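You operate a simulated robot arm through the tools that you are given. There is no shell and no other tool.

Carry out the task below with a simulated robot arm. There is one attempt and no reset: what you move stays moved.

JOB
Test the socket board's trip with the EXTRA switch on, then reset it.
Fine: press TEST and see LIVE go out; main switch off, trip lever up, main on again, EXTRA switch off.

It is judged by the outcome, as a careful person would: the job done as asked, and still so three seconds after it is handed in. It fails if anything else is knocked over, pushed out of place, dropped, spilled or broken.

ROBOT AND FRAMES
A 6-joint arm with a two-finger gripper, fixed in place. Base frame: the origin is at the foot of the arm, x ahead of it, y to its left, z up; the work surface is at about z = 880. Units: mm, rad, N and s.
Its first joint turns from -2.897 to 2.897 rad. Payload 1.71 kg.
The TCP is the grasp point between the finger pads, 20 mm short of the fingertips. In the tool frame z runs along the fingers and y along their closing line. The gripper opens to 96 mm. The gripper's body begins 113 mm behind the TCP.
Orientation is told as [roll, pitch, yaw] about the base's x, y, z axes, in that order, counted from this pose: with the fingers straight down and closing along the base's y, the tool's x points along the base's -x, its y along +y and its z along -z.

CONTROLS
- The arm moves only by the tool move_arm. Its argument "increments" is text: rows parted by semicolons, each of 7 numbers parted by spaces: the closure in counts, from 0 (fully open) to 255 (shut), then the shift along the tool's x, y, z in mm, then the turn, a rotation vector about the tool's x, y, z in rad. In form: jaw dx dy dz ax ay az; .... A call has 1 to 20 rows; each row is the pose to reach, as a shift and turn from the pose commanded when the call began, along the tool's axes at that moment. Each row takes 0.2 s and may step no farther than 50 mm and 0.15 rad from the row before; otherwise, or with a gripper value out of range, the whole call is refused. Where a pose cannot be reached the arm comes as near as it can. A force on the tool above 70 N (or 10 N above the force at the start of the call, whichever is more), or a blocked arm, ends the call early, and 0.2 s more pass. Each finger travels about 45 mm/s and halts on what it meets, pressing with about 31 N; the grip force reading is that of the motor and also rises with nothing between the fingers. The clock runs only during rows and for 0.2 s after the last one: add rows that repeat a pose to give the fingers time. The reply holds the time, the measured pose of the TCP, the force on the tool along the base axes, the opening and the grip force, in the units named above and with some noise, with the torque about the TCP (base axes, N m) and any sound that the robot's microphone picked up.
- Cameras (640 x 400 px; columns grow to the right, rows downward): "scene" is fixed at [219.2, -499.6, 1680.1]; the picture's right is [0.64, -0.77, 0.00], its down [-0.56, -0.47, -0.68] and it looks along [0.52, 0.44, -0.73] (base axes); focal length 215 px, centre (320, 200). "wrist" rides on the gripper at [66, 14, -145] in the tool frame; the picture's right is [-0.21, 0.98, 0.00], its down [-0.88, -0.18, -0.45] and it looks along [-0.44, -0.09, 0.90] (tool axes); focal length 275 px, centre (320, 200). There is no depth. A picture from a camera that has moved, and an enlarged one, comes with that camera's place and axes in the base frame and with its lens.
- camera(camera): a new picture of that camera. No time passes.
- slide_trunk(by): slides the trunk up (or, below 0, down) by that many mm; the arm rides with it, the base frame stays. It gives what a move gives, with no picture.
- zoom(camera, box): a new picture of the part [left, top, right, bottom] of that camera's present view, enlarged. No time passes.
- sign_off(): hands the job in; it is judged then, once.

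Nothing tells you positions but the pictures and the camera data. Unless the task says otherwise, let go and move clear before handing in.

The tools are called after "Emit:" as name(argument=value, ...) on one line, values as JSON. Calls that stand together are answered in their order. move_arm: Moves the arm, as the interface text tells. Its arguments: {"type":"object","properties":{"increments":{"type":"string"}},"required":["increments"]} The other tools are called the same way: slide_trunk (by) slides the trunk up or down; camera (camera) takes a picture; zoom (camera, box) takes an enlarged picture of a part of a camera's view; sign_off () hands the job in.

At the start:

```text
time: 0.0
position: [536.6, 109.2, 1443.6]
tool_rot: [0.001, 0.002, 0.0]
ft_force: [0.2, -0.9, 0.3]
torque: [0.02, 0.0, 0.04]
finger_gap: 95.8
grasp_force: 0.0
trunk travel left (down, up): [-300.0, 90.0]
```

scene: 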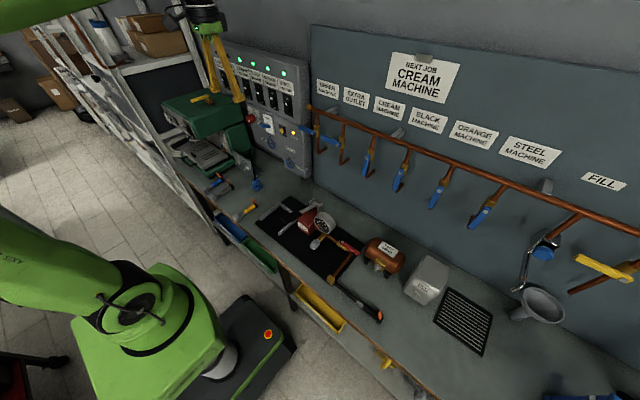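
wrist: 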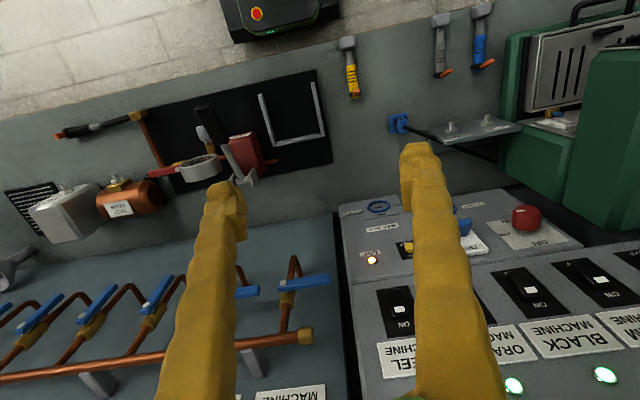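

I see a workbench with a wall panel of valves and a grey socket board beyond it with switches, lamps and a red button. I'll look closer before moving anything.

Emit:
zoom(camera="scene", box=[200, 40, 330, 190])

Emit:
zoom(camera="wrist", box=[330, 180, 640, 400])

Emit:
zoom(camera="scene", box=[240, 90, 320, 180])

```text
2.67 times, centred on (265, 115) of scene
camera zoom: at [219.2, -499.6, 1680.1], right [0.64, -0.77, 0.0], down [-0.56, -0.47, -0.68], along [0.52, 0.44, -0.73], focal length 573 px, centre (467, 427)
```

zoom: 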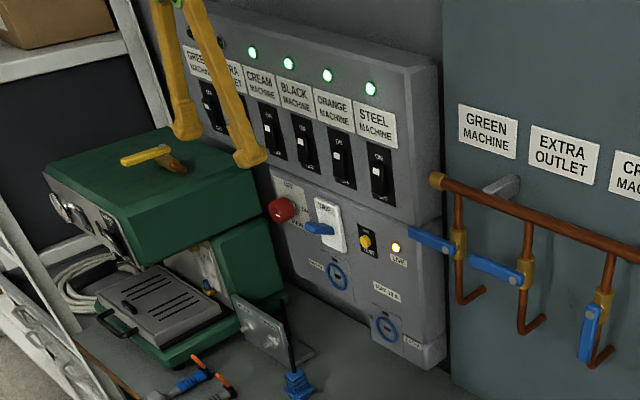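

```text
1.82 times, centred on (485, 290) of wrist
camera zoom: at [471.0, 122.9, 1588.9], right [0.21, 0.98, 0.0], down [0.88, -0.18, 0.44], along [0.43, -0.09, -0.9], focal length 500 px, centre (20, 36)
```

zoom: 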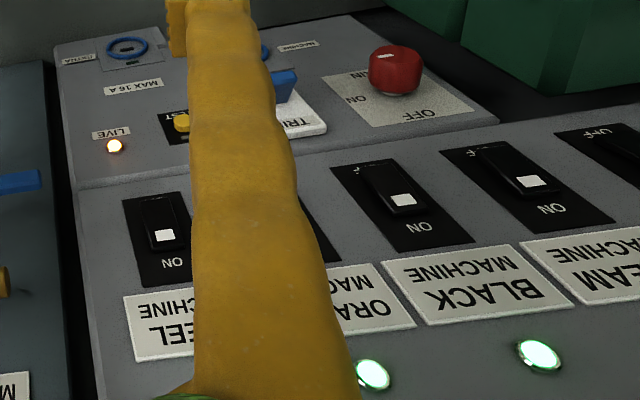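

```text
4.44 times, centred on (280, 135) of scene
camera zoom: at [219.2, -499.6, 1680.1], right [0.64, -0.77, 0.0], down [-0.56, -0.47, -0.68], along [0.52, 0.44, -0.73], focal length 956 px, centre (498, 489)
```

zoom: 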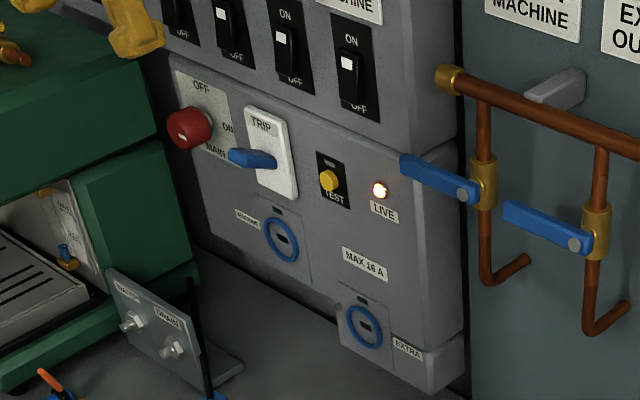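

The socket board is on the far wall, about x≈805, facing the arm. The six switches are near z≈1307, and MAIN, TRIP, TEST and LIVE are near z≈1175. I'll tilt the hand forward at a distance so the wrist camera sees the board face-on.

Emit:
move_arm(increments="0 5 24 12 0 -0.14 0; 0 10 48 24 0 -0.28 0; 0 15 72 36 0 -0.42 0; 0 20 96 48 0 -0.56 0; 0 25 120 60 0 -0.70 0; 0 30 144 72 0 -0.84 0; 0 36 168 84 0 -0.98 0; 0 36 190 90 0 -1.1 0; 0 36 190 90 0 -1.1 0")

Emit:
camera(camera="wrist")

Emit:
camera(camera="scene")

```text
time: 2.0
position: [475.0, 300.6, 1361.6]
tool_rot: [0.002, -1.119, -0.002]
ft_force: [-0.2, 0.0, 0.4]
torque: [-0.03, 0.01, -0.05]
finger_gap: 96.1
grasp_force: 0.0
trunk travel left (down, up): [-300.0, 90.0]
```

```text
taken
camera wrist: at [315.5, 314.1, 1367.1], right [0.09, 0.98, 0.19], down [-0.02, -0.19, 0.98], along [1.0, -0.09, 0.0], focal length 275 px, centre (320, 200)
```

wrist: 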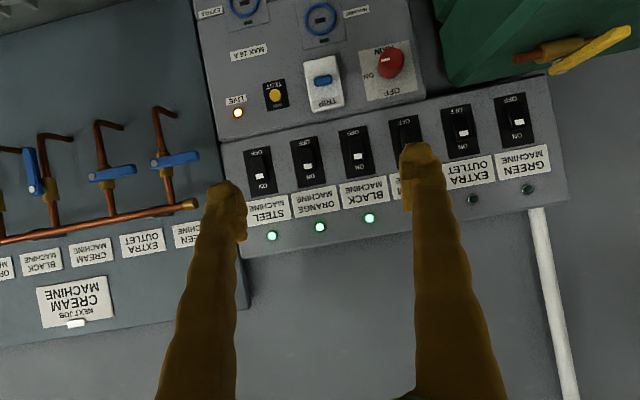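

```text
taken
```

scene: 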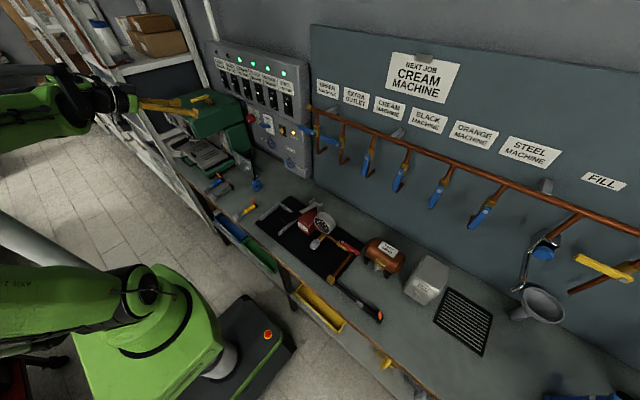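

Emit:
zoom(camera="wrist", box=[380, 70, 580, 210])

Emit:
zoom(camera="wrist", box=[200, 30, 430, 190])

Emit:
zoom(camera="scene", box=[205, 40, 305, 110])

Emit:
zoom(camera="scene", box=[230, 90, 330, 160])

```text
2.86 times, centred on (480, 140) of wrist
camera zoom: at [315.5, 314.1, 1367.1], right [0.09, 0.98, 0.19], down [-0.02, -0.19, 0.98], along [1.0, -0.09, 0.0], focal length 786 px, centre (-137, 371)
```

zoom: 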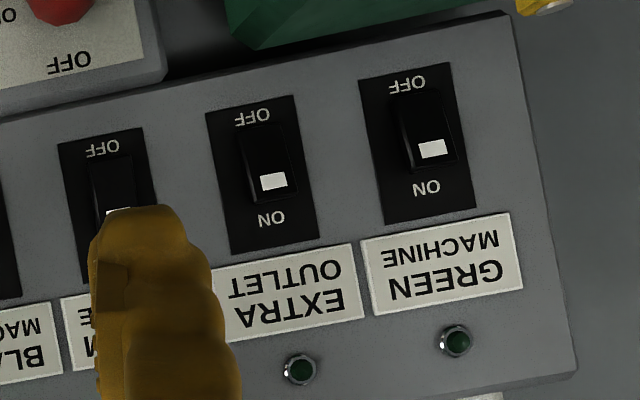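

```text
2.50 times, centred on (315, 110) of wrist
camera zoom: at [315.5, 314.1, 1367.1], right [0.09, 0.98, 0.19], down [-0.02, -0.19, 0.98], along [1.0, -0.09, 0.0], focal length 688 px, centre (332, 425)
```

zoom: 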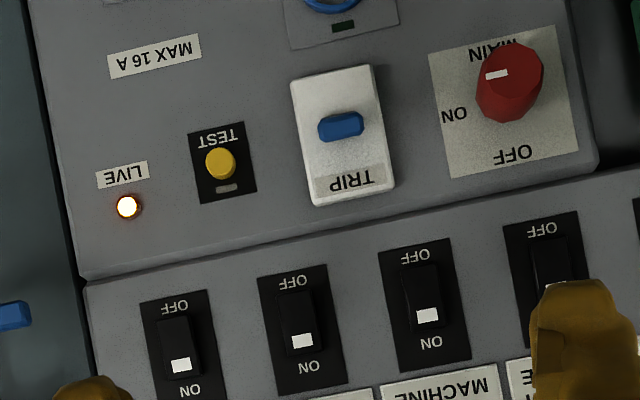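

```text
5.71 times, centred on (255, 75) of scene
camera zoom: at [219.2, -499.6, 1680.1], right [0.64, -0.77, 0.0], down [-0.56, -0.47, -0.68], along [0.52, 0.44, -0.73], focal length 1229 px, centre (691, 914)
```

zoom: 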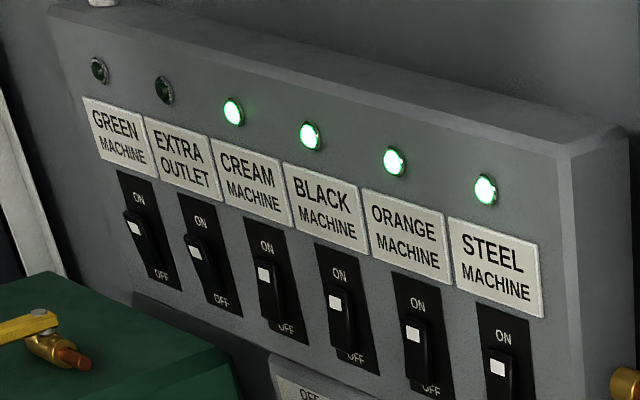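

```text
5.71 times, centred on (280, 125) of scene
camera zoom: at [219.2, -499.6, 1680.1], right [0.64, -0.77, 0.0], down [-0.56, -0.47, -0.68], along [0.52, 0.44, -0.73], focal length 1229 px, centre (549, 629)
```

zoom: 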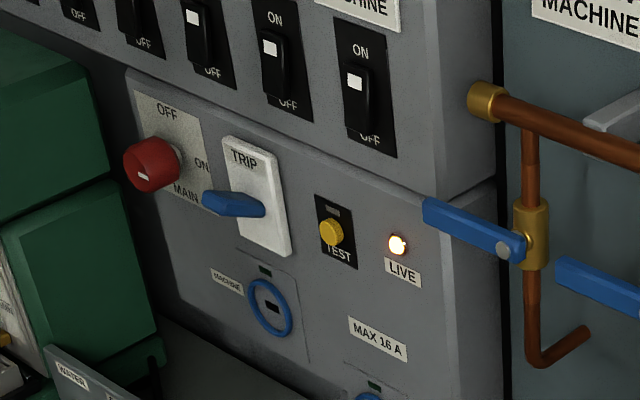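

EXTRA and GREEN are off, with their lamps dark and their rockers tipped to OFF. MAIN is on and LIVE is lit. EXTRA has to go on first. The pose I got differs from the one I commanded, so I'll hold briefly and close the fingers to check.

Emit:
move_arm(increments="100 0 0 0 0 0 0; 200 0 0 0 0 0 0; 255 0 0 0 0 0 0; 255 0 0 0 0 0 0; 255 0 0 0 0 0 0")

```text
time: 3.2
position: [481.5, 300.3, 1359.8]
tool_rot: [0.002, -1.115, -0.002]
ft_force: [1.0, 0.7, -0.1]
torque: [0.02, 0.02, 0.01]
finger_gap: 0.2
grasp_force: 6.5
trunk travel left (down, up): [-300.0, 90.0]
```

The measured pose is still drifting toward the commanded one, so I'll hold again to see how it settles.

Emit:
move_arm(increments="255 0 0 0 0 0 0; 255 0 0 0 0 0 0; 255 0 0 0 0 0 0; 255 0 0 0 0 0 0; 255 0 0 0 0 0 0; 255 0 0 0 0 0 0; 255 0 0 0 0 0 0; 255 0 0 0 0 0 0; 255 0 0 0 0 0 0; 255 0 0 0 0 0 0")

```text
time: 5.4
position: [481.6, 301.1, 1360.4]
tool_rot: [0.001, -1.116, -0.001]
ft_force: [0.1, 0.3, -0.2]
torque: [0.01, -0.02, 0.02]
finger_gap: 0.2
grasp_force: 29.5
trunk travel left (down, up): [-300.0, 90.0]
```

It has settled about 19 mm off in x. I'll command a modest known shift to see how the arm responds.

Emit:
move_arm(increments="255 -10 25 20 0 0 0; 255 -22 50 45 0 0 0; 255 -22 50 45 0 0 0; 255 -22 50 45 0 0 0; 255 -22 50 45 0 0 0")

```text
time: 6.6
position: [529.1, 350.6, 1361.1]
tool_rot: [0.0, -1.113, -0.003]
ft_force: [0.4, -0.3, -0.2]
torque: [0.0, -0.01, 0.01]
finger_gap: 0.1
grasp_force: 29.9
trunk travel left (down, up): [-300.0, 90.0]
```

Relative moves track well. Next I'll bring the closed fingers to a standoff in front of the EXTRA rocker, at about (793, 526, 1306), staying above the green machine.

Emit:
move_arm(increments="255 -7 22 21 0 0 0; 255 -13 44 41 0 0 0; 255 -20 66 62 0 0 0; 255 -26 88 82 0 0 0; 255 -33 110 103 0 0 0; 255 -39 132 124 0 0 0; 255 -46 154 144 0 0 0; 255 -52 175 165 0 0 0; 255 -52 175 165 0 0 0; 255 -52 175 165 0 0 0")

Emit:
camera(camera="wrist")

Emit:
camera(camera="scene")

```text
time: 8.8
position: [703.8, 525.7, 1333.1]
tool_rot: [0.003, -1.111, -0.001]
ft_force: [-0.2, 0.6, -0.4]
torque: [0.01, -0.02, 0.03]
finger_gap: 0.0
grasp_force: 29.1
trunk travel left (down, up): [-300.0, 90.0]
```

```text
taken
camera wrist: at [543.6, 538.9, 1339.2], right [0.09, 0.98, 0.19], down [-0.01, -0.19, 0.98], along [1.0, -0.09, 0.0], focal length 275 px, centre (320, 200)
```

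wrist: 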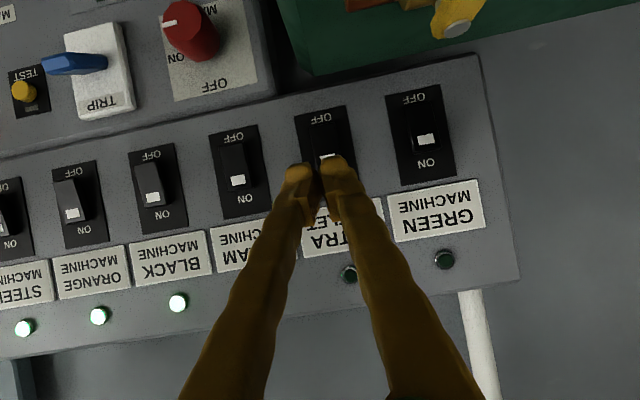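

```text
taken
```

scene: 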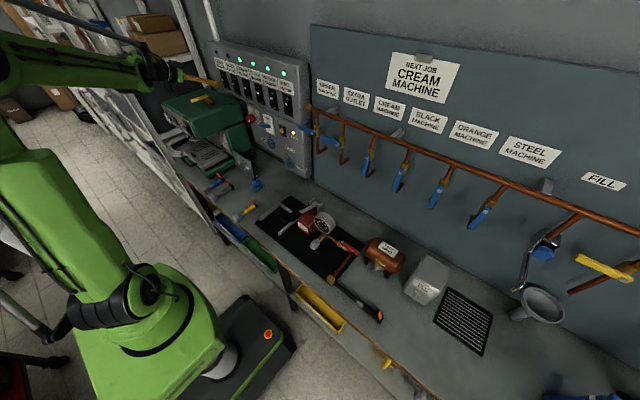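

The fingertips are lined up with EXTRA. Its mark triangulates to about (793, 528, 1306). I'll close in along the finger direction to about 20 mm away, then creep.

Emit:
move_arm(increments="255 0 1 17 0 0 0; 255 0 2 34 0 0 0; 255 0 2 51 0 0 0; 255 0 2 51 0 0 0; 255 0 2 51 0 0 0")

Emit:
camera(camera="wrist")

Emit:
zoom(camera="scene", box=[150, 40, 310, 140])

```text
time: 10.0
position: [749.8, 526.4, 1311.1]
tool_rot: [-0.001, -1.112, 0.001]
ft_force: [0.3, 0.5, -1.2]
torque: [-0.02, 0.0, 0.03]
finger_gap: 0.0
grasp_force: 29.4
trunk travel left (down, up): [-300.0, 90.0]
```

```text
taken
camera wrist: at [590.0, 540.3, 1317.0], right [0.09, 0.98, 0.19], down [-0.01, -0.18, 0.98], along [1.0, -0.09, 0.0], focal length 275 px, centre (320, 200)
```

wrist: 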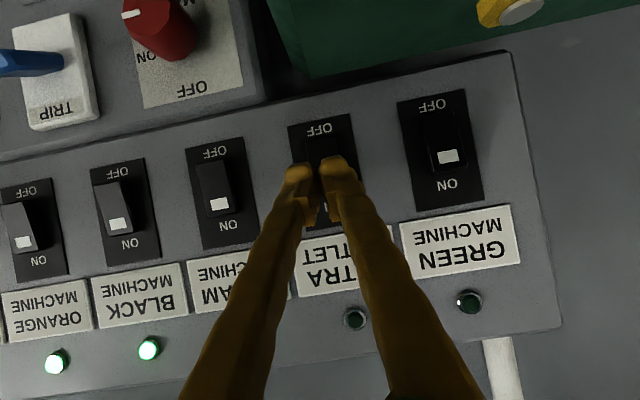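

```text
4.00 times, centred on (230, 90) of scene
camera zoom: at [219.2, -499.6, 1680.1], right [0.64, -0.77, 0.0], down [-0.56, -0.47, -0.68], along [0.52, 0.44, -0.73], focal length 860 px, centre (680, 640)
```

zoom: 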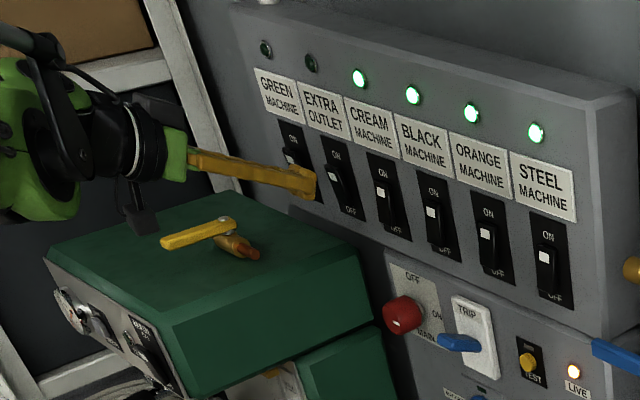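

The lateral alignment is good. Next I'll creep straight in along base x in small steps and watch force and sound.

Emit:
move_arm(increments="255 -2.7 1.5 5.4 0 0 0; 255 -5.3 2.5 10.8 0 0 0; 255 -6.2 2.5 12.5 0 0 0; 255 -7.1 2.5 14.3 0 0 0; 255 -8 2.5 16.1 0 0 0; 255 -8.9 2.5 17.9 0 0 0; 255 -8.9 2.5 17.9 0 0 0")

Emit:
zoom(camera="scene", box=[190, 40, 310, 115])

```text
time: 11.6
position: [769.3, 528.7, 1311.1]
tool_rot: [-0.001, -1.115, -0.001]
ft_force: [0.4, 0.4, 0.2]
torque: [-0.01, 0.0, -0.03]
finger_gap: 0.2
grasp_force: 29.5
trunk travel left (down, up): [-300.0, 90.0]
```

```text
5.33 times, centred on (250, 78) of scene
camera zoom: at [219.2, -499.6, 1680.1], right [0.64, -0.77, 0.0], down [-0.56, -0.47, -0.68], along [0.52, 0.44, -0.73], focal length 1147 px, centre (693, 853)
```

zoom: 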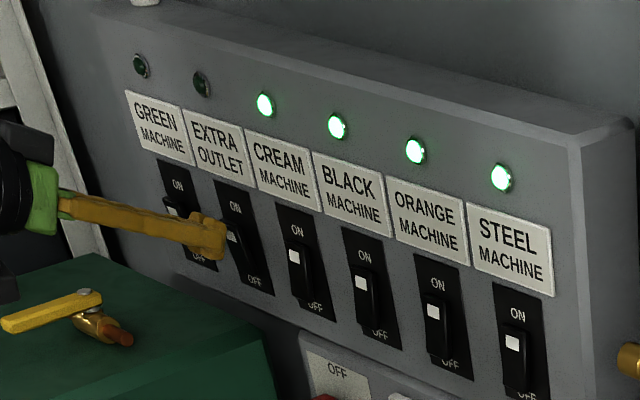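

No contact yet and the tip is right at the rocker's ON end. I'll keep creeping.

Emit:
move_arm(increments="255 -0.9 0 1.8 0 0 0; 255 -1.8 0 3.6 0 0 0; 255 -2.7 0 5.4 0 0 0; 255 -3.5 0 7.2 0 0 0; 255 -3.5 0 7.2 0 0 0")

Emit:
zoom(camera="scene", box=[190, 40, 310, 115])

```text
time: 12.8
position: [777.1, 529.4, 1312.7]
tool_rot: [-0.002, -1.114, 0.0]
ft_force: [-0.2, -0.7, 0.2]
torque: [-0.03, 0.01, -0.03]
finger_gap: 0.0
grasp_force: 29.7
trunk travel left (down, up): [-300.0, 90.0]
```

```text
5.33 times, centred on (250, 78) of scene
camera zoom: at [219.2, -499.6, 1680.1], right [0.64, -0.77, 0.0], down [-0.56, -0.47, -0.68], along [0.52, 0.44, -0.73], focal length 1147 px, centre (693, 853)
```

zoom: 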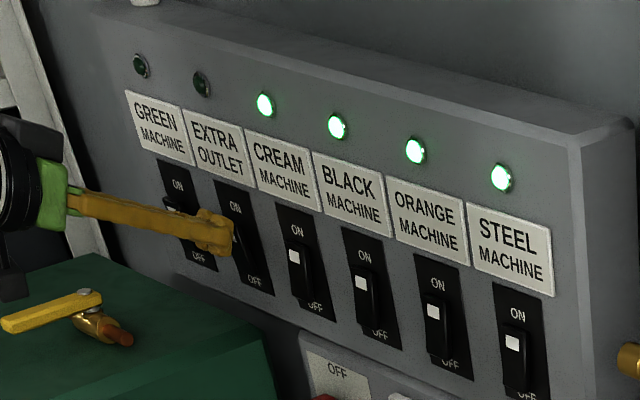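

Emit:
move_arm(increments="255 0.0 0 2.2 0 0 0; 255 -0.9 0 4.0 0 0 0; 255 -1.8 0 5.8 0 0 0; 255 -2.7 0 7.6 0 0 0; 255 -2.7 0 7.6 0 0 0")

Emit:
zoom(camera="scene", box=[190, 40, 310, 115])

```text
time: 14.0
position: [784.2, 528.9, 1310.2]
tool_rot: [0.0, -1.114, 0.001]
ft_force: [0.8, 1.4, 0.1]
torque: [-0.01, 0.0, -0.01]
finger_gap: 0.0
grasp_force: 29.3
trunk travel left (down, up): [-300.0, 90.0]
```

```text
5.33 times, centred on (250, 78) of scene
camera zoom: at [219.2, -499.6, 1680.1], right [0.64, -0.77, 0.0], down [-0.56, -0.47, -0.68], along [0.52, 0.44, -0.73], focal length 1147 px, centre (693, 853)
```

zoom: 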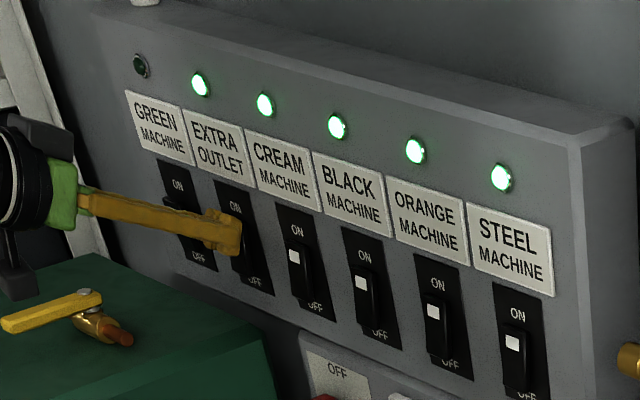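

The EXTRA lamp is lit. I'll retract straight out and check that the switch stays on.

Emit:
move_arm(increments="255 11 0 -33 0 0 0; 255 22 0 -67 0 0 0; 255 22 0 -67 0 0 0; 255 22 0 -67 0 0 0")

Emit:
zoom(camera="scene", box=[200, 40, 320, 160])

Emit:
camera(camera="wrist")

```text
time: 15.0
position: [713.9, 526.3, 1318.7]
tool_rot: [0.0, -1.114, 0.0]
ft_force: [0.2, 0.3, 0.5]
torque: [-0.01, 0.01, -0.05]
finger_gap: 0.0
grasp_force: 29.5
trunk travel left (down, up): [-300.0, 90.0]
```

```text
3.33 times, centred on (260, 100) of scene
camera zoom: at [219.2, -499.6, 1680.1], right [0.64, -0.77, 0.0], down [-0.56, -0.47, -0.68], along [0.52, 0.44, -0.73], focal length 717 px, centre (520, 533)
```

zoom: 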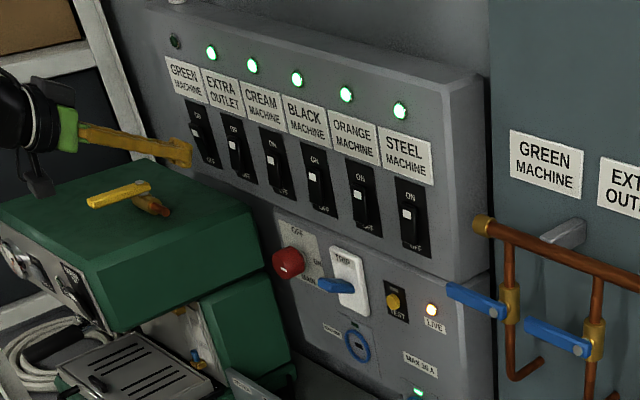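

```text
taken
camera wrist: at [554.4, 540.2, 1325.3], right [0.09, 0.98, 0.19], down [-0.01, -0.18, 0.98], along [1.0, -0.09, -0.01], focal length 275 px, centre (320, 200)
```

wrist: 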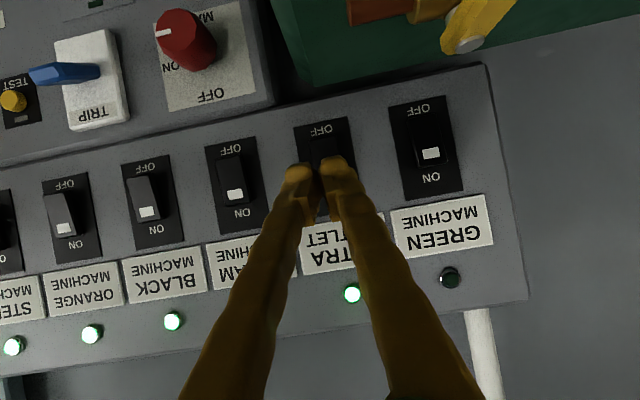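

EXTRA is on: its lamp is lit, and so is the EXTRA socket's lamp on the lower board. TEST triangulates to about (802, 224, 1171). I'll go to a standoff there, staying clear of the knob and lever.

Emit:
move_arm(increments="255 2 -30 -4 0 0 0; 255 4 -60 -8 0 0 0; 255 6 -90 -13 0 0 0; 255 8 -120 -17 0 0 0; 255 10.6 -150 -21.5 0 0 0; 255 29 -175 -7 0 0 0; 255 48 -200 8 0 0 0; 255 66 -226 22 0 0 0; 255 85 -251 37 0 0 0; 255 104 -277 52 0 0 0; 255 122 -302 66.7 0 0 0; 255 122 -302 66.7 0 0 0; 255 122 -302 66.7 0 0 0")

Emit:
camera(camera="wrist")

Emit:
zoom(camera="scene", box=[210, 80, 330, 180])

```text
time: 17.8
position: [720.9, 227.3, 1181.1]
tool_rot: [0.001, -1.114, 0.002]
ft_force: [-0.3, 0.1, 0.2]
torque: [-0.02, 0.03, 0.01]
finger_gap: 0.2
grasp_force: 29.5
trunk travel left (down, up): [-300.0, 90.0]
```

```text
taken
camera wrist: at [561.2, 240.7, 1187.0], right [0.09, 0.98, 0.19], down [-0.01, -0.18, 0.98], along [1.0, -0.09, 0.0], focal length 275 px, centre (320, 200)
```

wrist: 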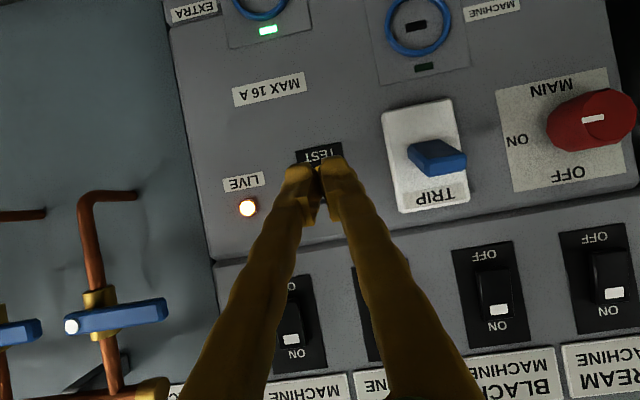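

```text
4.00 times, centred on (270, 130) of scene
camera zoom: at [219.2, -499.6, 1680.1], right [0.64, -0.77, 0.0], down [-0.56, -0.47, -0.68], along [0.52, 0.44, -0.73], focal length 860 px, centre (520, 480)
```

zoom: 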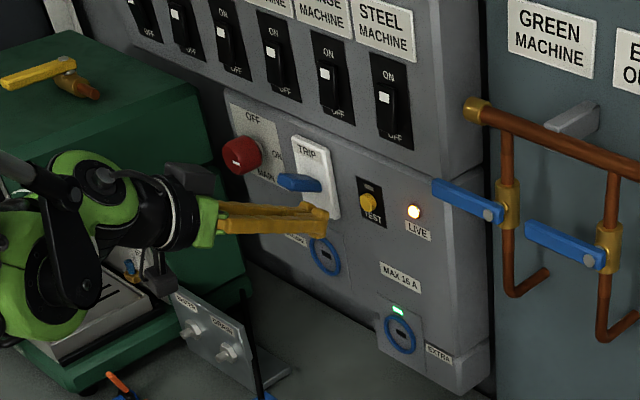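

The tip is in front of TEST and LIVE is still lit. I'll approach to about 10 mm from the button.

Emit:
move_arm(increments="255 -6 -1 24 0 0 0; 255 -11.7 -2 48.9 0 0 0; 255 -11.7 -2 48.9 0 0 0; 255 -11.7 -2 48.9 0 0 0")

Emit:
zoom(camera="scene", box=[240, 100, 320, 150])

Emit:
camera(camera="wrist")

```text
time: 18.8
position: [767.5, 225.9, 1170.5]
tool_rot: [0.0, -1.114, 0.0]
ft_force: [0.2, 0.8, -0.1]
torque: [-0.03, 0.0, -0.02]
finger_gap: 0.3
grasp_force: 29.6
trunk travel left (down, up): [-300.0, 90.0]
```

```text
8.00 times, centred on (280, 125) of scene
camera zoom: at [219.2, -499.6, 1680.1], right [0.64, -0.77, 0.0], down [-0.56, -0.47, -0.68], along [0.52, 0.44, -0.73], focal length 1720 px, centre (640, 800)
```

zoom: 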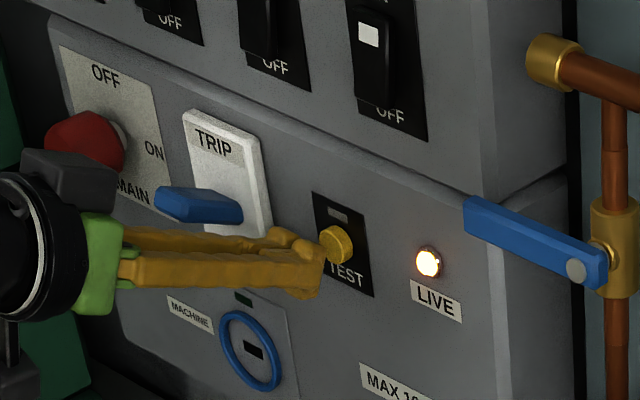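

```text
taken
camera wrist: at [608.8, 239.9, 1176.7], right [0.09, 0.98, 0.19], down [-0.01, -0.18, 0.98], along [1.0, -0.09, 0.0], focal length 275 px, centre (320, 200)
```

wrist: 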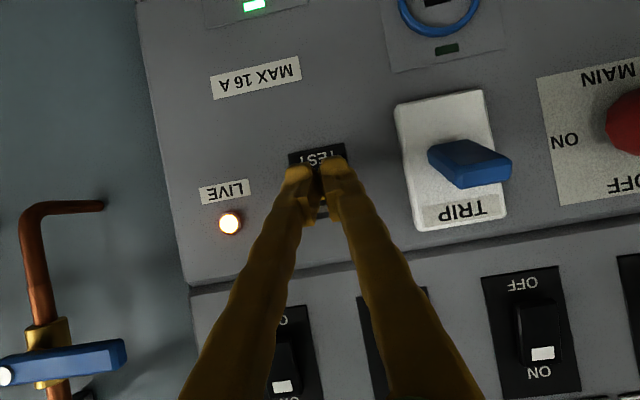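

The tip is lined up with the button, about 10 mm short of it. I'll creep in while watching the LIVE lamp.

Emit:
move_arm(increments="255 -1.8 0 3.6 0 0 0; 255 -3.5 0 7.2 0 0 0; 255 -4.4 0 9 0 0 0; 255 -5.3 0 10.8 0 0 0; 255 -5.3 0 10.8 0 0 0")

Emit:
zoom(camera="scene", box=[240, 100, 320, 150])

```text
time: 20.0
position: [782.4, 225.7, 1169.5]
tool_rot: [-0.001, -1.113, 0.001]
ft_force: [-0.3, -1.1, -0.2]
torque: [-0.04, 0.01, 0.01]
finger_gap: 0.0
grasp_force: 29.5
trunk travel left (down, up): [-300.0, 90.0]
```

```text
8.00 times, centred on (280, 125) of scene
camera zoom: at [219.2, -499.6, 1680.1], right [0.64, -0.77, 0.0], down [-0.56, -0.47, -0.68], along [0.52, 0.44, -0.73], focal length 1720 px, centre (640, 800)
```

zoom: 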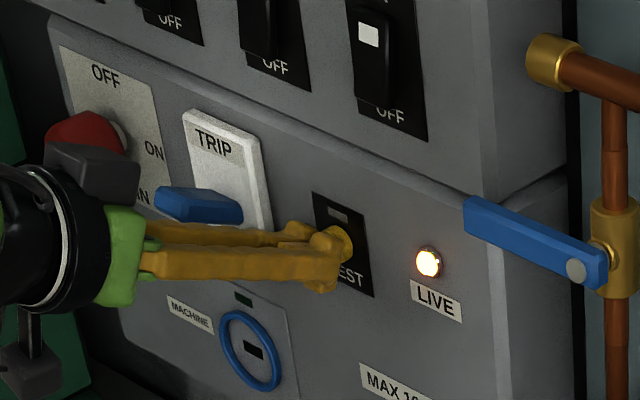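

Emit:
move_arm(increments="255 -2.7 0 0.9 0 0 0; 255 -3.5 0 2.7 0 0 0; 255 -4.4 0 4.5 0 0 0; 255 -4.4 0 4.5 0 0 0")

Emit:
zoom(camera="scene", box=[240, 100, 320, 150])

```text
time: 21.0
position: [787.4, 223.6, 1172.0]
tool_rot: [0.001, -1.115, 0.0]
ft_force: [-1.6, 0.2, 0.8]
torque: [-0.01, 0.02, 0.01]
finger_gap: 6.0
grasp_force: 29.3
trunk travel left (down, up): [-300.0, 90.0]
```

```text
8.00 times, centred on (280, 125) of scene
camera zoom: at [219.2, -499.6, 1680.1], right [0.64, -0.77, 0.0], down [-0.56, -0.47, -0.68], along [0.52, 0.44, -0.73], focal length 1720 px, centre (640, 800)
```

zoom: 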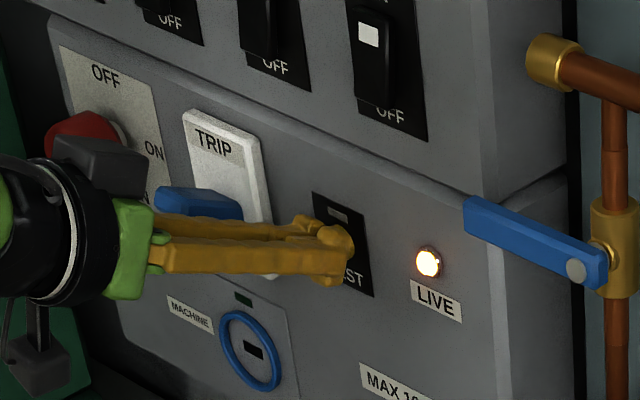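

The button is wedging between the two fingertips: the gap opened to 6 mm and LIVE is still on. I'll back off, shift about 8 mm sideways and press with one solid fingertip instead.

Emit:
move_arm(increments="255 4 0 -9 0 0 0; 255 8 0 -17 0 0 0; 255 8 4 -17 0 0 0; 255 8 8 -17 0 0 0; 255 8 8 -17 0 0 0; 255 8 8 -17 0 0 0")

Emit:
zoom(camera="scene", box=[240, 100, 320, 150])

Emit:
zoom(camera="wrist", box=[220, 100, 420, 240])

```text
time: 22.4
position: [768.9, 232.8, 1172.4]
tool_rot: [0.0, -1.113, -0.001]
ft_force: [0.1, 0.1, 0.8]
torque: [-0.01, 0.01, -0.01]
finger_gap: 0.0
grasp_force: 29.8
trunk travel left (down, up): [-300.0, 90.0]
```

```text
8.00 times, centred on (280, 125) of scene
camera zoom: at [219.2, -499.6, 1680.1], right [0.64, -0.77, 0.0], down [-0.56, -0.47, -0.68], along [0.52, 0.44, -0.73], focal length 1720 px, centre (640, 800)
```

zoom: 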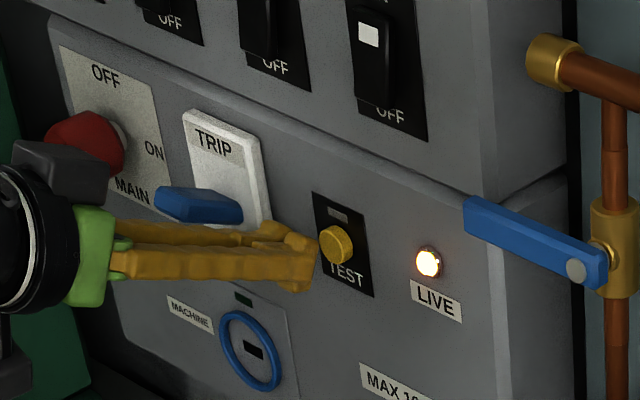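

```text
2.86 times, centred on (320, 170) of wrist
camera zoom: at [609.2, 246.2, 1178.6], right [0.09, 0.98, 0.19], down [-0.01, -0.18, 0.98], along [1.0, -0.09, 0.0], focal length 786 px, centre (320, 286)
```

zoom: 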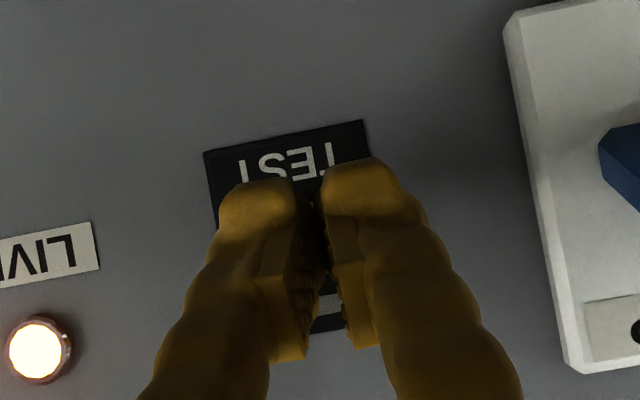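

The button is still near the inner edge of that fingertip, so I'll shift 5 mm more before creeping in.

Emit:
move_arm(increments="255 0 5 0 0 0 0; 255 -3.5 5 7.2 0 0 0; 255 -4.9 5 9.9 0 0 0; 255 -6.2 5 12.6 0 0 0; 255 -7.1 5 14.4 0 0 0; 255 -7.1 5 14.4 0 0 0")

Emit:
zoom(camera="scene", box=[240, 100, 320, 150])

Emit:
zoom(camera="wrist", box=[220, 100, 420, 240])

```text
time: 23.8
position: [784.9, 237.1, 1172.4]
tool_rot: [0.001, -1.114, 0.001]
ft_force: [0.2, -1.0, 0.0]
torque: [0.02, -0.01, 0.03]
finger_gap: 0.0
grasp_force: 29.2
trunk travel left (down, up): [-300.0, 90.0]
```

```text
8.00 times, centred on (280, 125) of scene
camera zoom: at [219.2, -499.6, 1680.1], right [0.64, -0.77, 0.0], down [-0.56, -0.47, -0.68], along [0.52, 0.44, -0.73], focal length 1720 px, centre (640, 800)
```

zoom: 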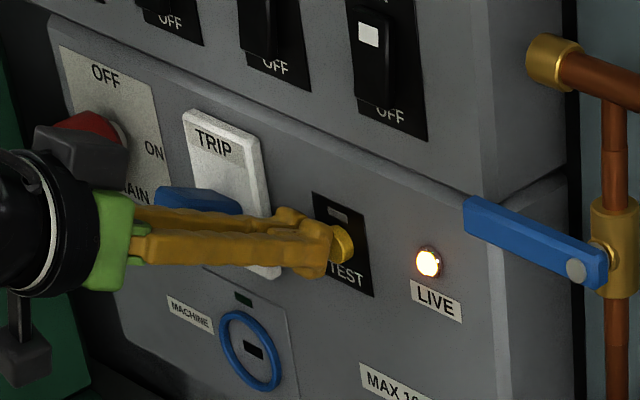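

```text
2.86 times, centred on (320, 170) of wrist
camera zoom: at [625.1, 251.1, 1178.4], right [0.09, 0.98, 0.19], down [-0.01, -0.18, 0.98], along [1.0, -0.09, 0.0], focal length 786 px, centre (320, 286)
```

zoom: 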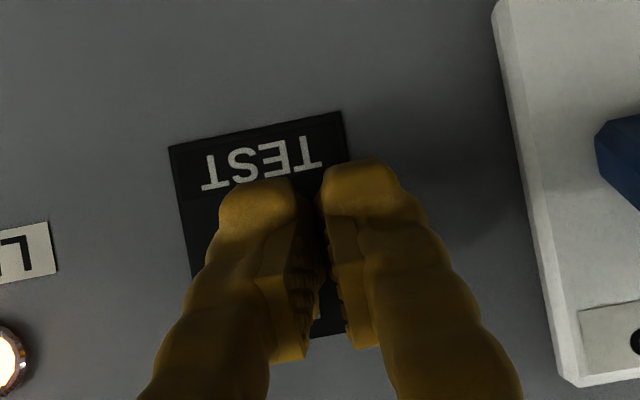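

One fingertip now covers the button, so I'll press on in 1 to 2 mm steps.

Emit:
move_arm(increments="255 -0.7 0 1.3 0 0 0; 255 -1.3 0 2.7 0 0 0; 255 -2 0 4 0 0 0; 255 -2 0 4 0 0 0")

Emit:
zoom(camera="scene", box=[240, 100, 320, 150])

```text
time: 24.8
position: [789.9, 238.2, 1172.5]
tool_rot: [-0.001, -1.114, 0.002]
ft_force: [-2.3, 1.1, -0.8]
torque: [0.0, 0.04, -0.01]
finger_gap: 0.0
grasp_force: 28.7
trunk travel left (down, up): [-300.0, 90.0]
heard: click
```

```text
8.00 times, centred on (280, 125) of scene
camera zoom: at [219.2, -499.6, 1680.1], right [0.64, -0.77, 0.0], down [-0.56, -0.47, -0.68], along [0.52, 0.44, -0.73], focal length 1720 px, centre (640, 800)
```

zoom: 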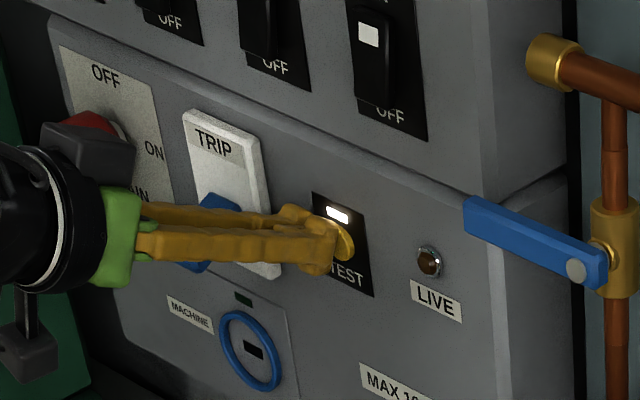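

There was a click, LIVE went out, the test indicator lit and the trip lever dropped. I'll back straight off and look at the board.

Emit:
move_arm(increments="255 13 0 -27 0 0 0; 255 26 0 -54 0 0 0; 255 40 0 -81 0 0 0; 255 59 0 -121 0 0 0; 255 75 0 -153 0 0 0; 255 75 0 -153 0 0 0; 255 75 0 -153 0 0 0")

Emit:
camera(camera="wrist")

Emit:
zoom(camera="scene", box=[210, 50, 330, 170])

```text
time: 26.4
position: [619.1, 239.1, 1171.9]
tool_rot: [0.0, -1.111, -0.001]
ft_force: [0.7, 0.6, 0.4]
torque: [0.0, -0.01, -0.06]
finger_gap: 0.0
grasp_force: 29.7
trunk travel left (down, up): [-300.0, 90.0]
```

```text
taken
camera wrist: at [459.0, 251.7, 1177.8], right [0.09, 0.98, 0.19], down [-0.01, -0.18, 0.98], along [1.0, -0.09, 0.0], focal length 275 px, centre (320, 200)
```

wrist: 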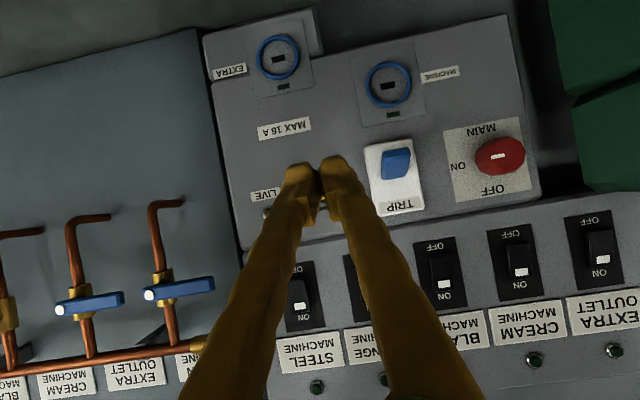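

```text
3.33 times, centred on (270, 110) of scene
camera zoom: at [219.2, -499.6, 1680.1], right [0.64, -0.77, 0.0], down [-0.56, -0.47, -0.68], along [0.52, 0.44, -0.73], focal length 717 px, centre (487, 500)
```

zoom: 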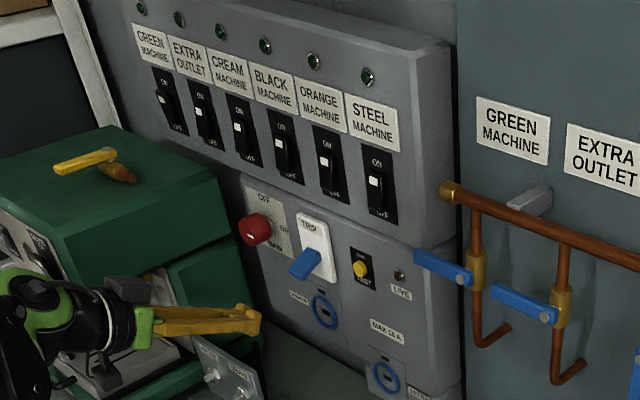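

The trip worked. MAIN now reads (784, 428, 1169) with its pointer toward ON, on the right. The green machine's side is at y≈523, so there is room. I'll go to a standoff in front of MAIN with the tool horizontal and the fingers part open.

Emit:
move_arm(increments="200 -3 20 5 0 0 0; 150 -8 50 18 0 -0.1 0; 100 -13 80 30 0 -0.2 0; 69 -18 115 42 0 -0.3 0; 69 -24 150 54 0 -0.4 0; 69 -28.9 189.5 64.9 0 -0.46 0; 69 -28.9 189.5 64.9 0 -0.46 0; 69 -28.9 189.5 64.9 0 -0.46 0")

Emit:
camera(camera="wrist")

Emit:
zoom(camera="scene", box=[150, 60, 330, 180])

```text
time: 28.2
position: [689.5, 428.1, 1172.1]
tool_rot: [3.028, -1.566, -3.027]
ft_force: [0.1, -0.6, 0.2]
torque: [-0.02, 0.0, 0.0]
finger_gap: 69.9
grasp_force: 0.0
trunk travel left (down, up): [-300.0, 90.0]
```

```text
taken
camera wrist: at [544.1, 440.8, 1105.9], right [0.0, 0.98, 0.21], down [-0.45, -0.18, 0.87], along [0.89, -0.09, 0.44], focal length 275 px, centre (320, 200)
```

wrist: 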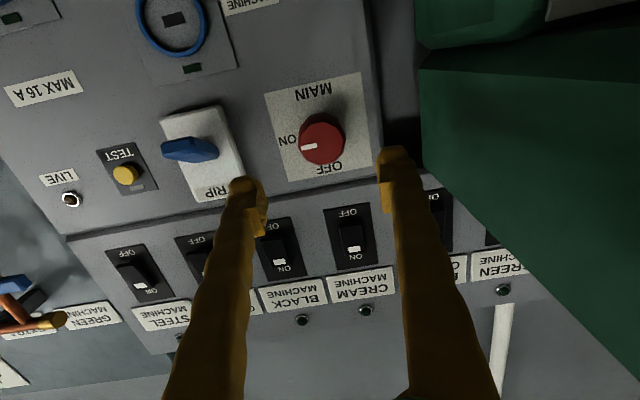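

```text
3.33 times, centred on (240, 120) of scene
camera zoom: at [219.2, -499.6, 1680.1], right [0.64, -0.77, 0.0], down [-0.56, -0.47, -0.68], along [0.52, 0.44, -0.73], focal length 717 px, centre (587, 467)
```

zoom: 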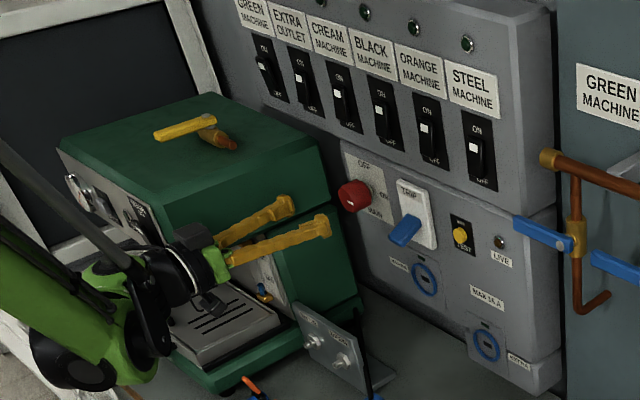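

The tool is horizontal and centred on MAIN to within a few mm. I'll advance around the knob and check before gripping.

Emit:
move_arm(increments="69 2 0 25 0 0 0; 69 3 0.5 50 0 0 0; 69 3 0.5 72 0 0 0; 69 3 0.5 72 0 0 0; 69 3 0.5 72 0 0 0")

Emit:
camera(camera="wrist")

Emit:
zoom(camera="scene", box=[210, 90, 310, 150])

```text
time: 29.4
position: [762.3, 427.4, 1169.0]
tool_rot: [3.078, -1.566, -3.078]
ft_force: [-0.3, -0.4, -0.8]
torque: [-0.01, 0.02, 0.02]
finger_gap: 70.1
grasp_force: 0.1
trunk travel left (down, up): [-300.0, 90.0]
```

```text
taken
camera wrist: at [616.5, 441.9, 1102.5], right [0.0, 0.98, 0.21], down [-0.45, -0.18, 0.88], along [0.89, -0.09, 0.44], focal length 275 px, centre (320, 200)
```

wrist: 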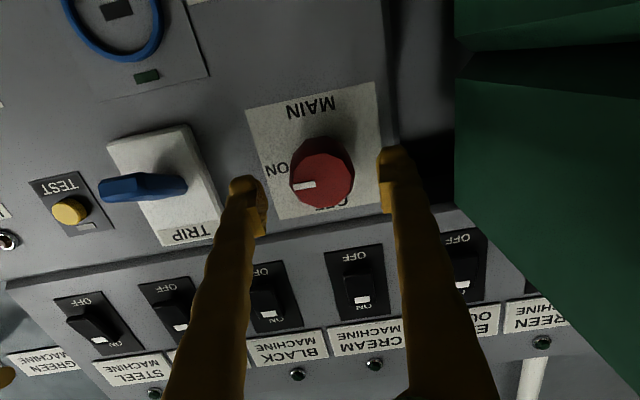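

```text
6.40 times, centred on (260, 120) of scene
camera zoom: at [219.2, -499.6, 1680.1], right [0.64, -0.77, 0.0], down [-0.56, -0.47, -0.68], along [0.52, 0.44, -0.73], focal length 1376 px, centre (704, 712)
```

zoom: 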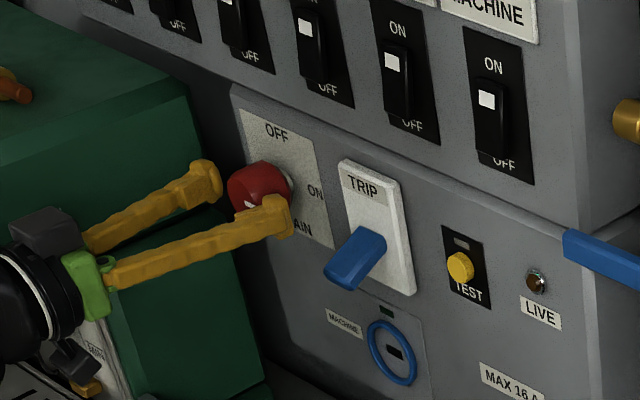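

Both fingers straddle the knob, centred. I'll go 12 mm deeper and then close gently on it.

Emit:
move_arm(increments="69 0 0 4 0 0 0; 69 0 0 8 0 0 0; 69 0 0 12 0 0 0; 69 0 0 12 0 0 0; 100 0 0 12 0 0 0; 130 0 0 12 0 0 0; 160 0 0 12 0 0 0; 160 0 0 12 0 0 0; 160 0 0 12 0 0 0")

Emit:
camera(camera="wrist")

Emit:
zoom(camera="scene", box=[210, 90, 310, 150])

```text
time: 31.4
position: [773.8, 430.3, 1167.5]
tool_rot: [-2.93, -1.566, 2.933]
ft_force: [5.3, 13.0, 7.1]
torque: [0.07, -0.06, 0.2]
finger_gap: 41.1
grasp_force: 34.7
trunk travel left (down, up): [-300.0, 90.0]
```

```text
taken
camera wrist: at [628.1, 443.3, 1102.2], right [0.0, 0.98, 0.21], down [-0.45, -0.18, 0.88], along [0.89, -0.09, 0.44], focal length 275 px, centre (320, 200)
```

wrist: 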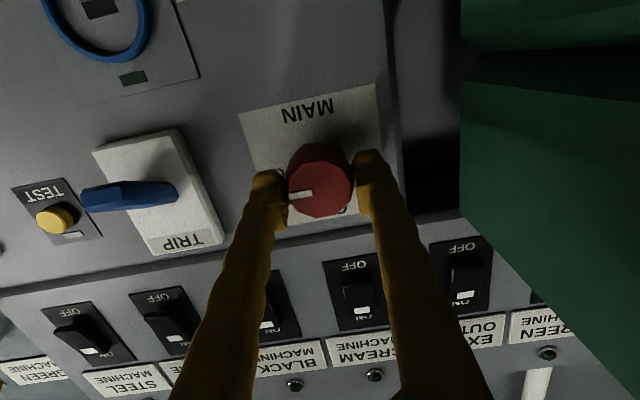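

```text
6.40 times, centred on (260, 120) of scene
camera zoom: at [219.2, -499.6, 1680.1], right [0.64, -0.77, 0.0], down [-0.56, -0.47, -0.68], along [0.52, 0.44, -0.73], focal length 1376 px, centre (704, 712)
```

zoom: 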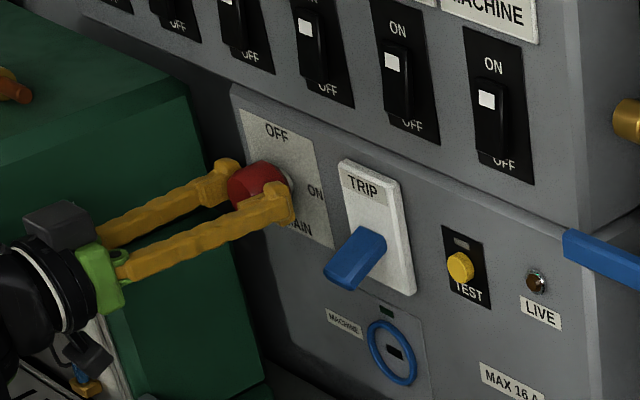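

I'm gripping the knob at a 41 mm gap with the finger pads on it. I'll recentre slightly to ease the side load, then turn 90° counter-clockwise as seen from the front, ON to OFF.

Emit:
move_arm(increments="180 0 2.5 0 0 0 0; 180 0 2.5 0 0 0 -0.14; 180 0 2.5 0 0 0 -0.28; 180 0 2.5 0 0 0 -0.42; 180 0 2.5 0 0 0 -0.56; 180 0 2.5 0 0 0 -0.70; 180 0 2.5 0 0 0 -0.84; 180 0 2.5 0 0 0 -0.84")

Emit:
camera(camera="wrist")

Emit:
zoom(camera="scene", box=[210, 90, 310, 150])

```text
time: 33.2
position: [772.8, 430.5, 1167.0]
tool_rot: [-1.576, -0.727, 1.574]
ft_force: [6.0, 17.4, 6.7]
torque: [0.01, -0.21, 0.4]
finger_gap: 40.8
grasp_force: 35.9
trunk travel left (down, up): [-300.0, 90.0]
```

```text
taken
camera wrist: at [628.1, 391.7, 1112.9], right [0.0, 0.81, -0.59], down [-0.45, 0.53, 0.72], along [0.89, 0.27, 0.36], focal length 275 px, centre (320, 200)
```

wrist: 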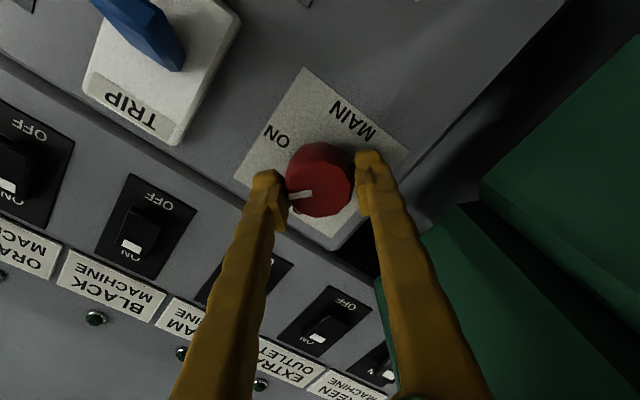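

```text
6.40 times, centred on (260, 120) of scene
camera zoom: at [219.2, -499.6, 1680.1], right [0.64, -0.77, 0.0], down [-0.56, -0.47, -0.68], along [0.52, 0.44, -0.73], focal length 1376 px, centre (704, 712)
```

zoom: 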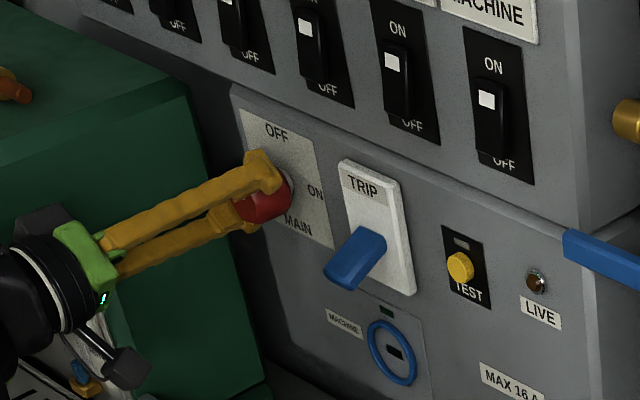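

The knob turns with the grip and is about halfway. I'll continue to OFF.

Emit:
move_arm(increments="180 0 0 0 0 0 -0.14; 180 0 0 0 0 0 -0.28; 180 0 0 0 0 0 -0.42; 180 0 0 0 0 0 -0.56; 180 0 0 0 0 0 -0.70; 180 0 0 0 0 0 -0.76; 180 0 0 0 0 0 -0.76; 180 0 0 0 0 0 -0.76")

Emit:
camera(camera="wrist")

Emit:
zoom(camera="scene", box=[210, 90, 310, 150])

```text
time: 35.0
position: [774.1, 431.5, 1165.5]
tool_rot: [-1.572, 0.03, 1.57]
ft_force: [-18.4, 11.1, -44.7]
torque: [0.32, 0.7, 0.06]
finger_gap: 41.1
grasp_force: 34.9
trunk travel left (down, up): [-300.0, 90.0]
```

```text
taken
camera wrist: at [628.4, 365.7, 1153.8], right [0.0, 0.18, -0.98], down [-0.45, 0.88, 0.16], along [0.9, 0.44, 0.08], focal length 275 px, centre (320, 200)
```

wrist: 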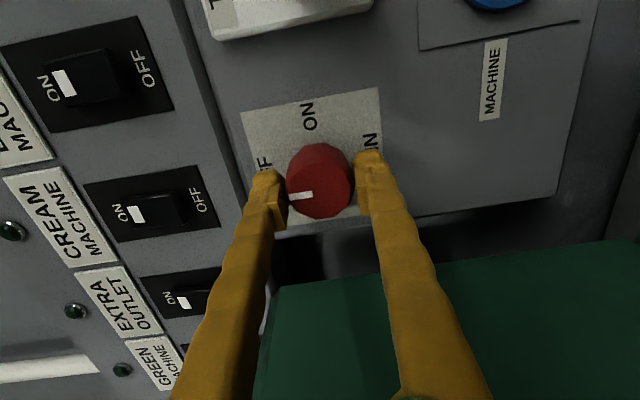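

```text
6.40 times, centred on (260, 120) of scene
camera zoom: at [219.2, -499.6, 1680.1], right [0.64, -0.77, 0.0], down [-0.56, -0.47, -0.68], along [0.52, 0.44, -0.73], focal length 1376 px, centre (704, 712)
```

zoom: 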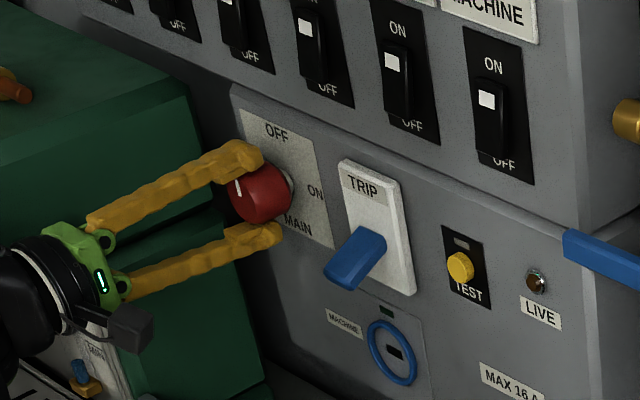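

The pointer now points to OFF. I'll release gently and back straight out.

Emit:
move_arm(increments="120 0 0 0 0 0 0; 90 0 0 0 0 0 0; 90 0 0 0 0 0 0; 90 0 0 -15 0 0 0; 90 0 0 -40 0 0 0; 90 0 0 -80 0 0 0; 90 0 0 -80 0 0 0; 90 0 0 -80 0 0 0")

Emit:
camera(camera="wrist")

Emit:
zoom(camera="scene", box=[210, 90, 310, 150])

```text
time: 36.8
position: [693.7, 428.6, 1167.2]
tool_rot: [-1.575, 0.031, 1.571]
ft_force: [-0.1, 0.2, 0.0]
torque: [-0.02, -0.03, 0.01]
finger_gap: 62.3
grasp_force: 0.1
trunk travel left (down, up): [-300.0, 90.0]
```

```text
taken
camera wrist: at [548.3, 363.0, 1155.2], right [0.0, 0.18, -0.98], down [-0.44, 0.88, 0.16], along [0.9, 0.44, 0.08], focal length 275 px, centre (320, 200)
```

wrist: 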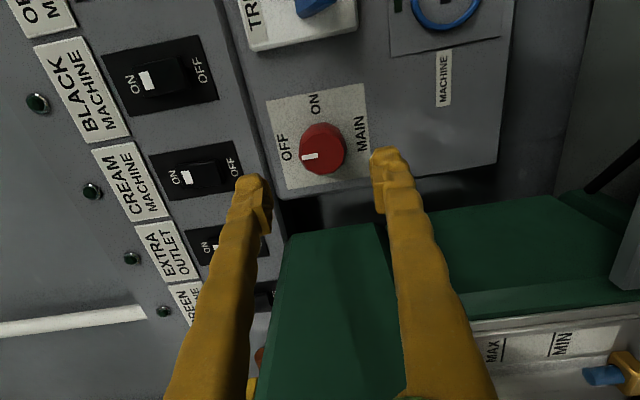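

```text
6.40 times, centred on (260, 120) of scene
camera zoom: at [219.2, -499.6, 1680.1], right [0.64, -0.77, 0.0], down [-0.56, -0.47, -0.68], along [0.52, 0.44, -0.73], focal length 1376 px, centre (704, 712)
```

zoom: 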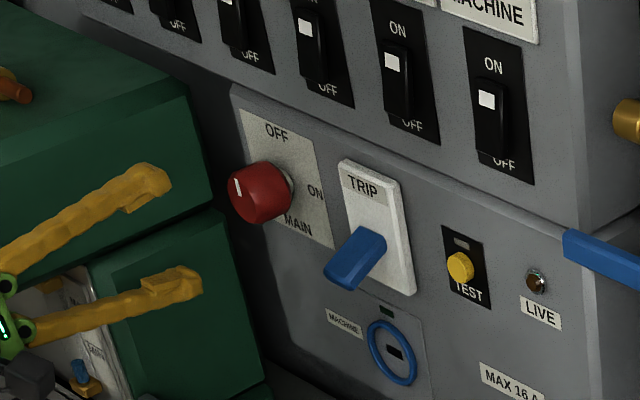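

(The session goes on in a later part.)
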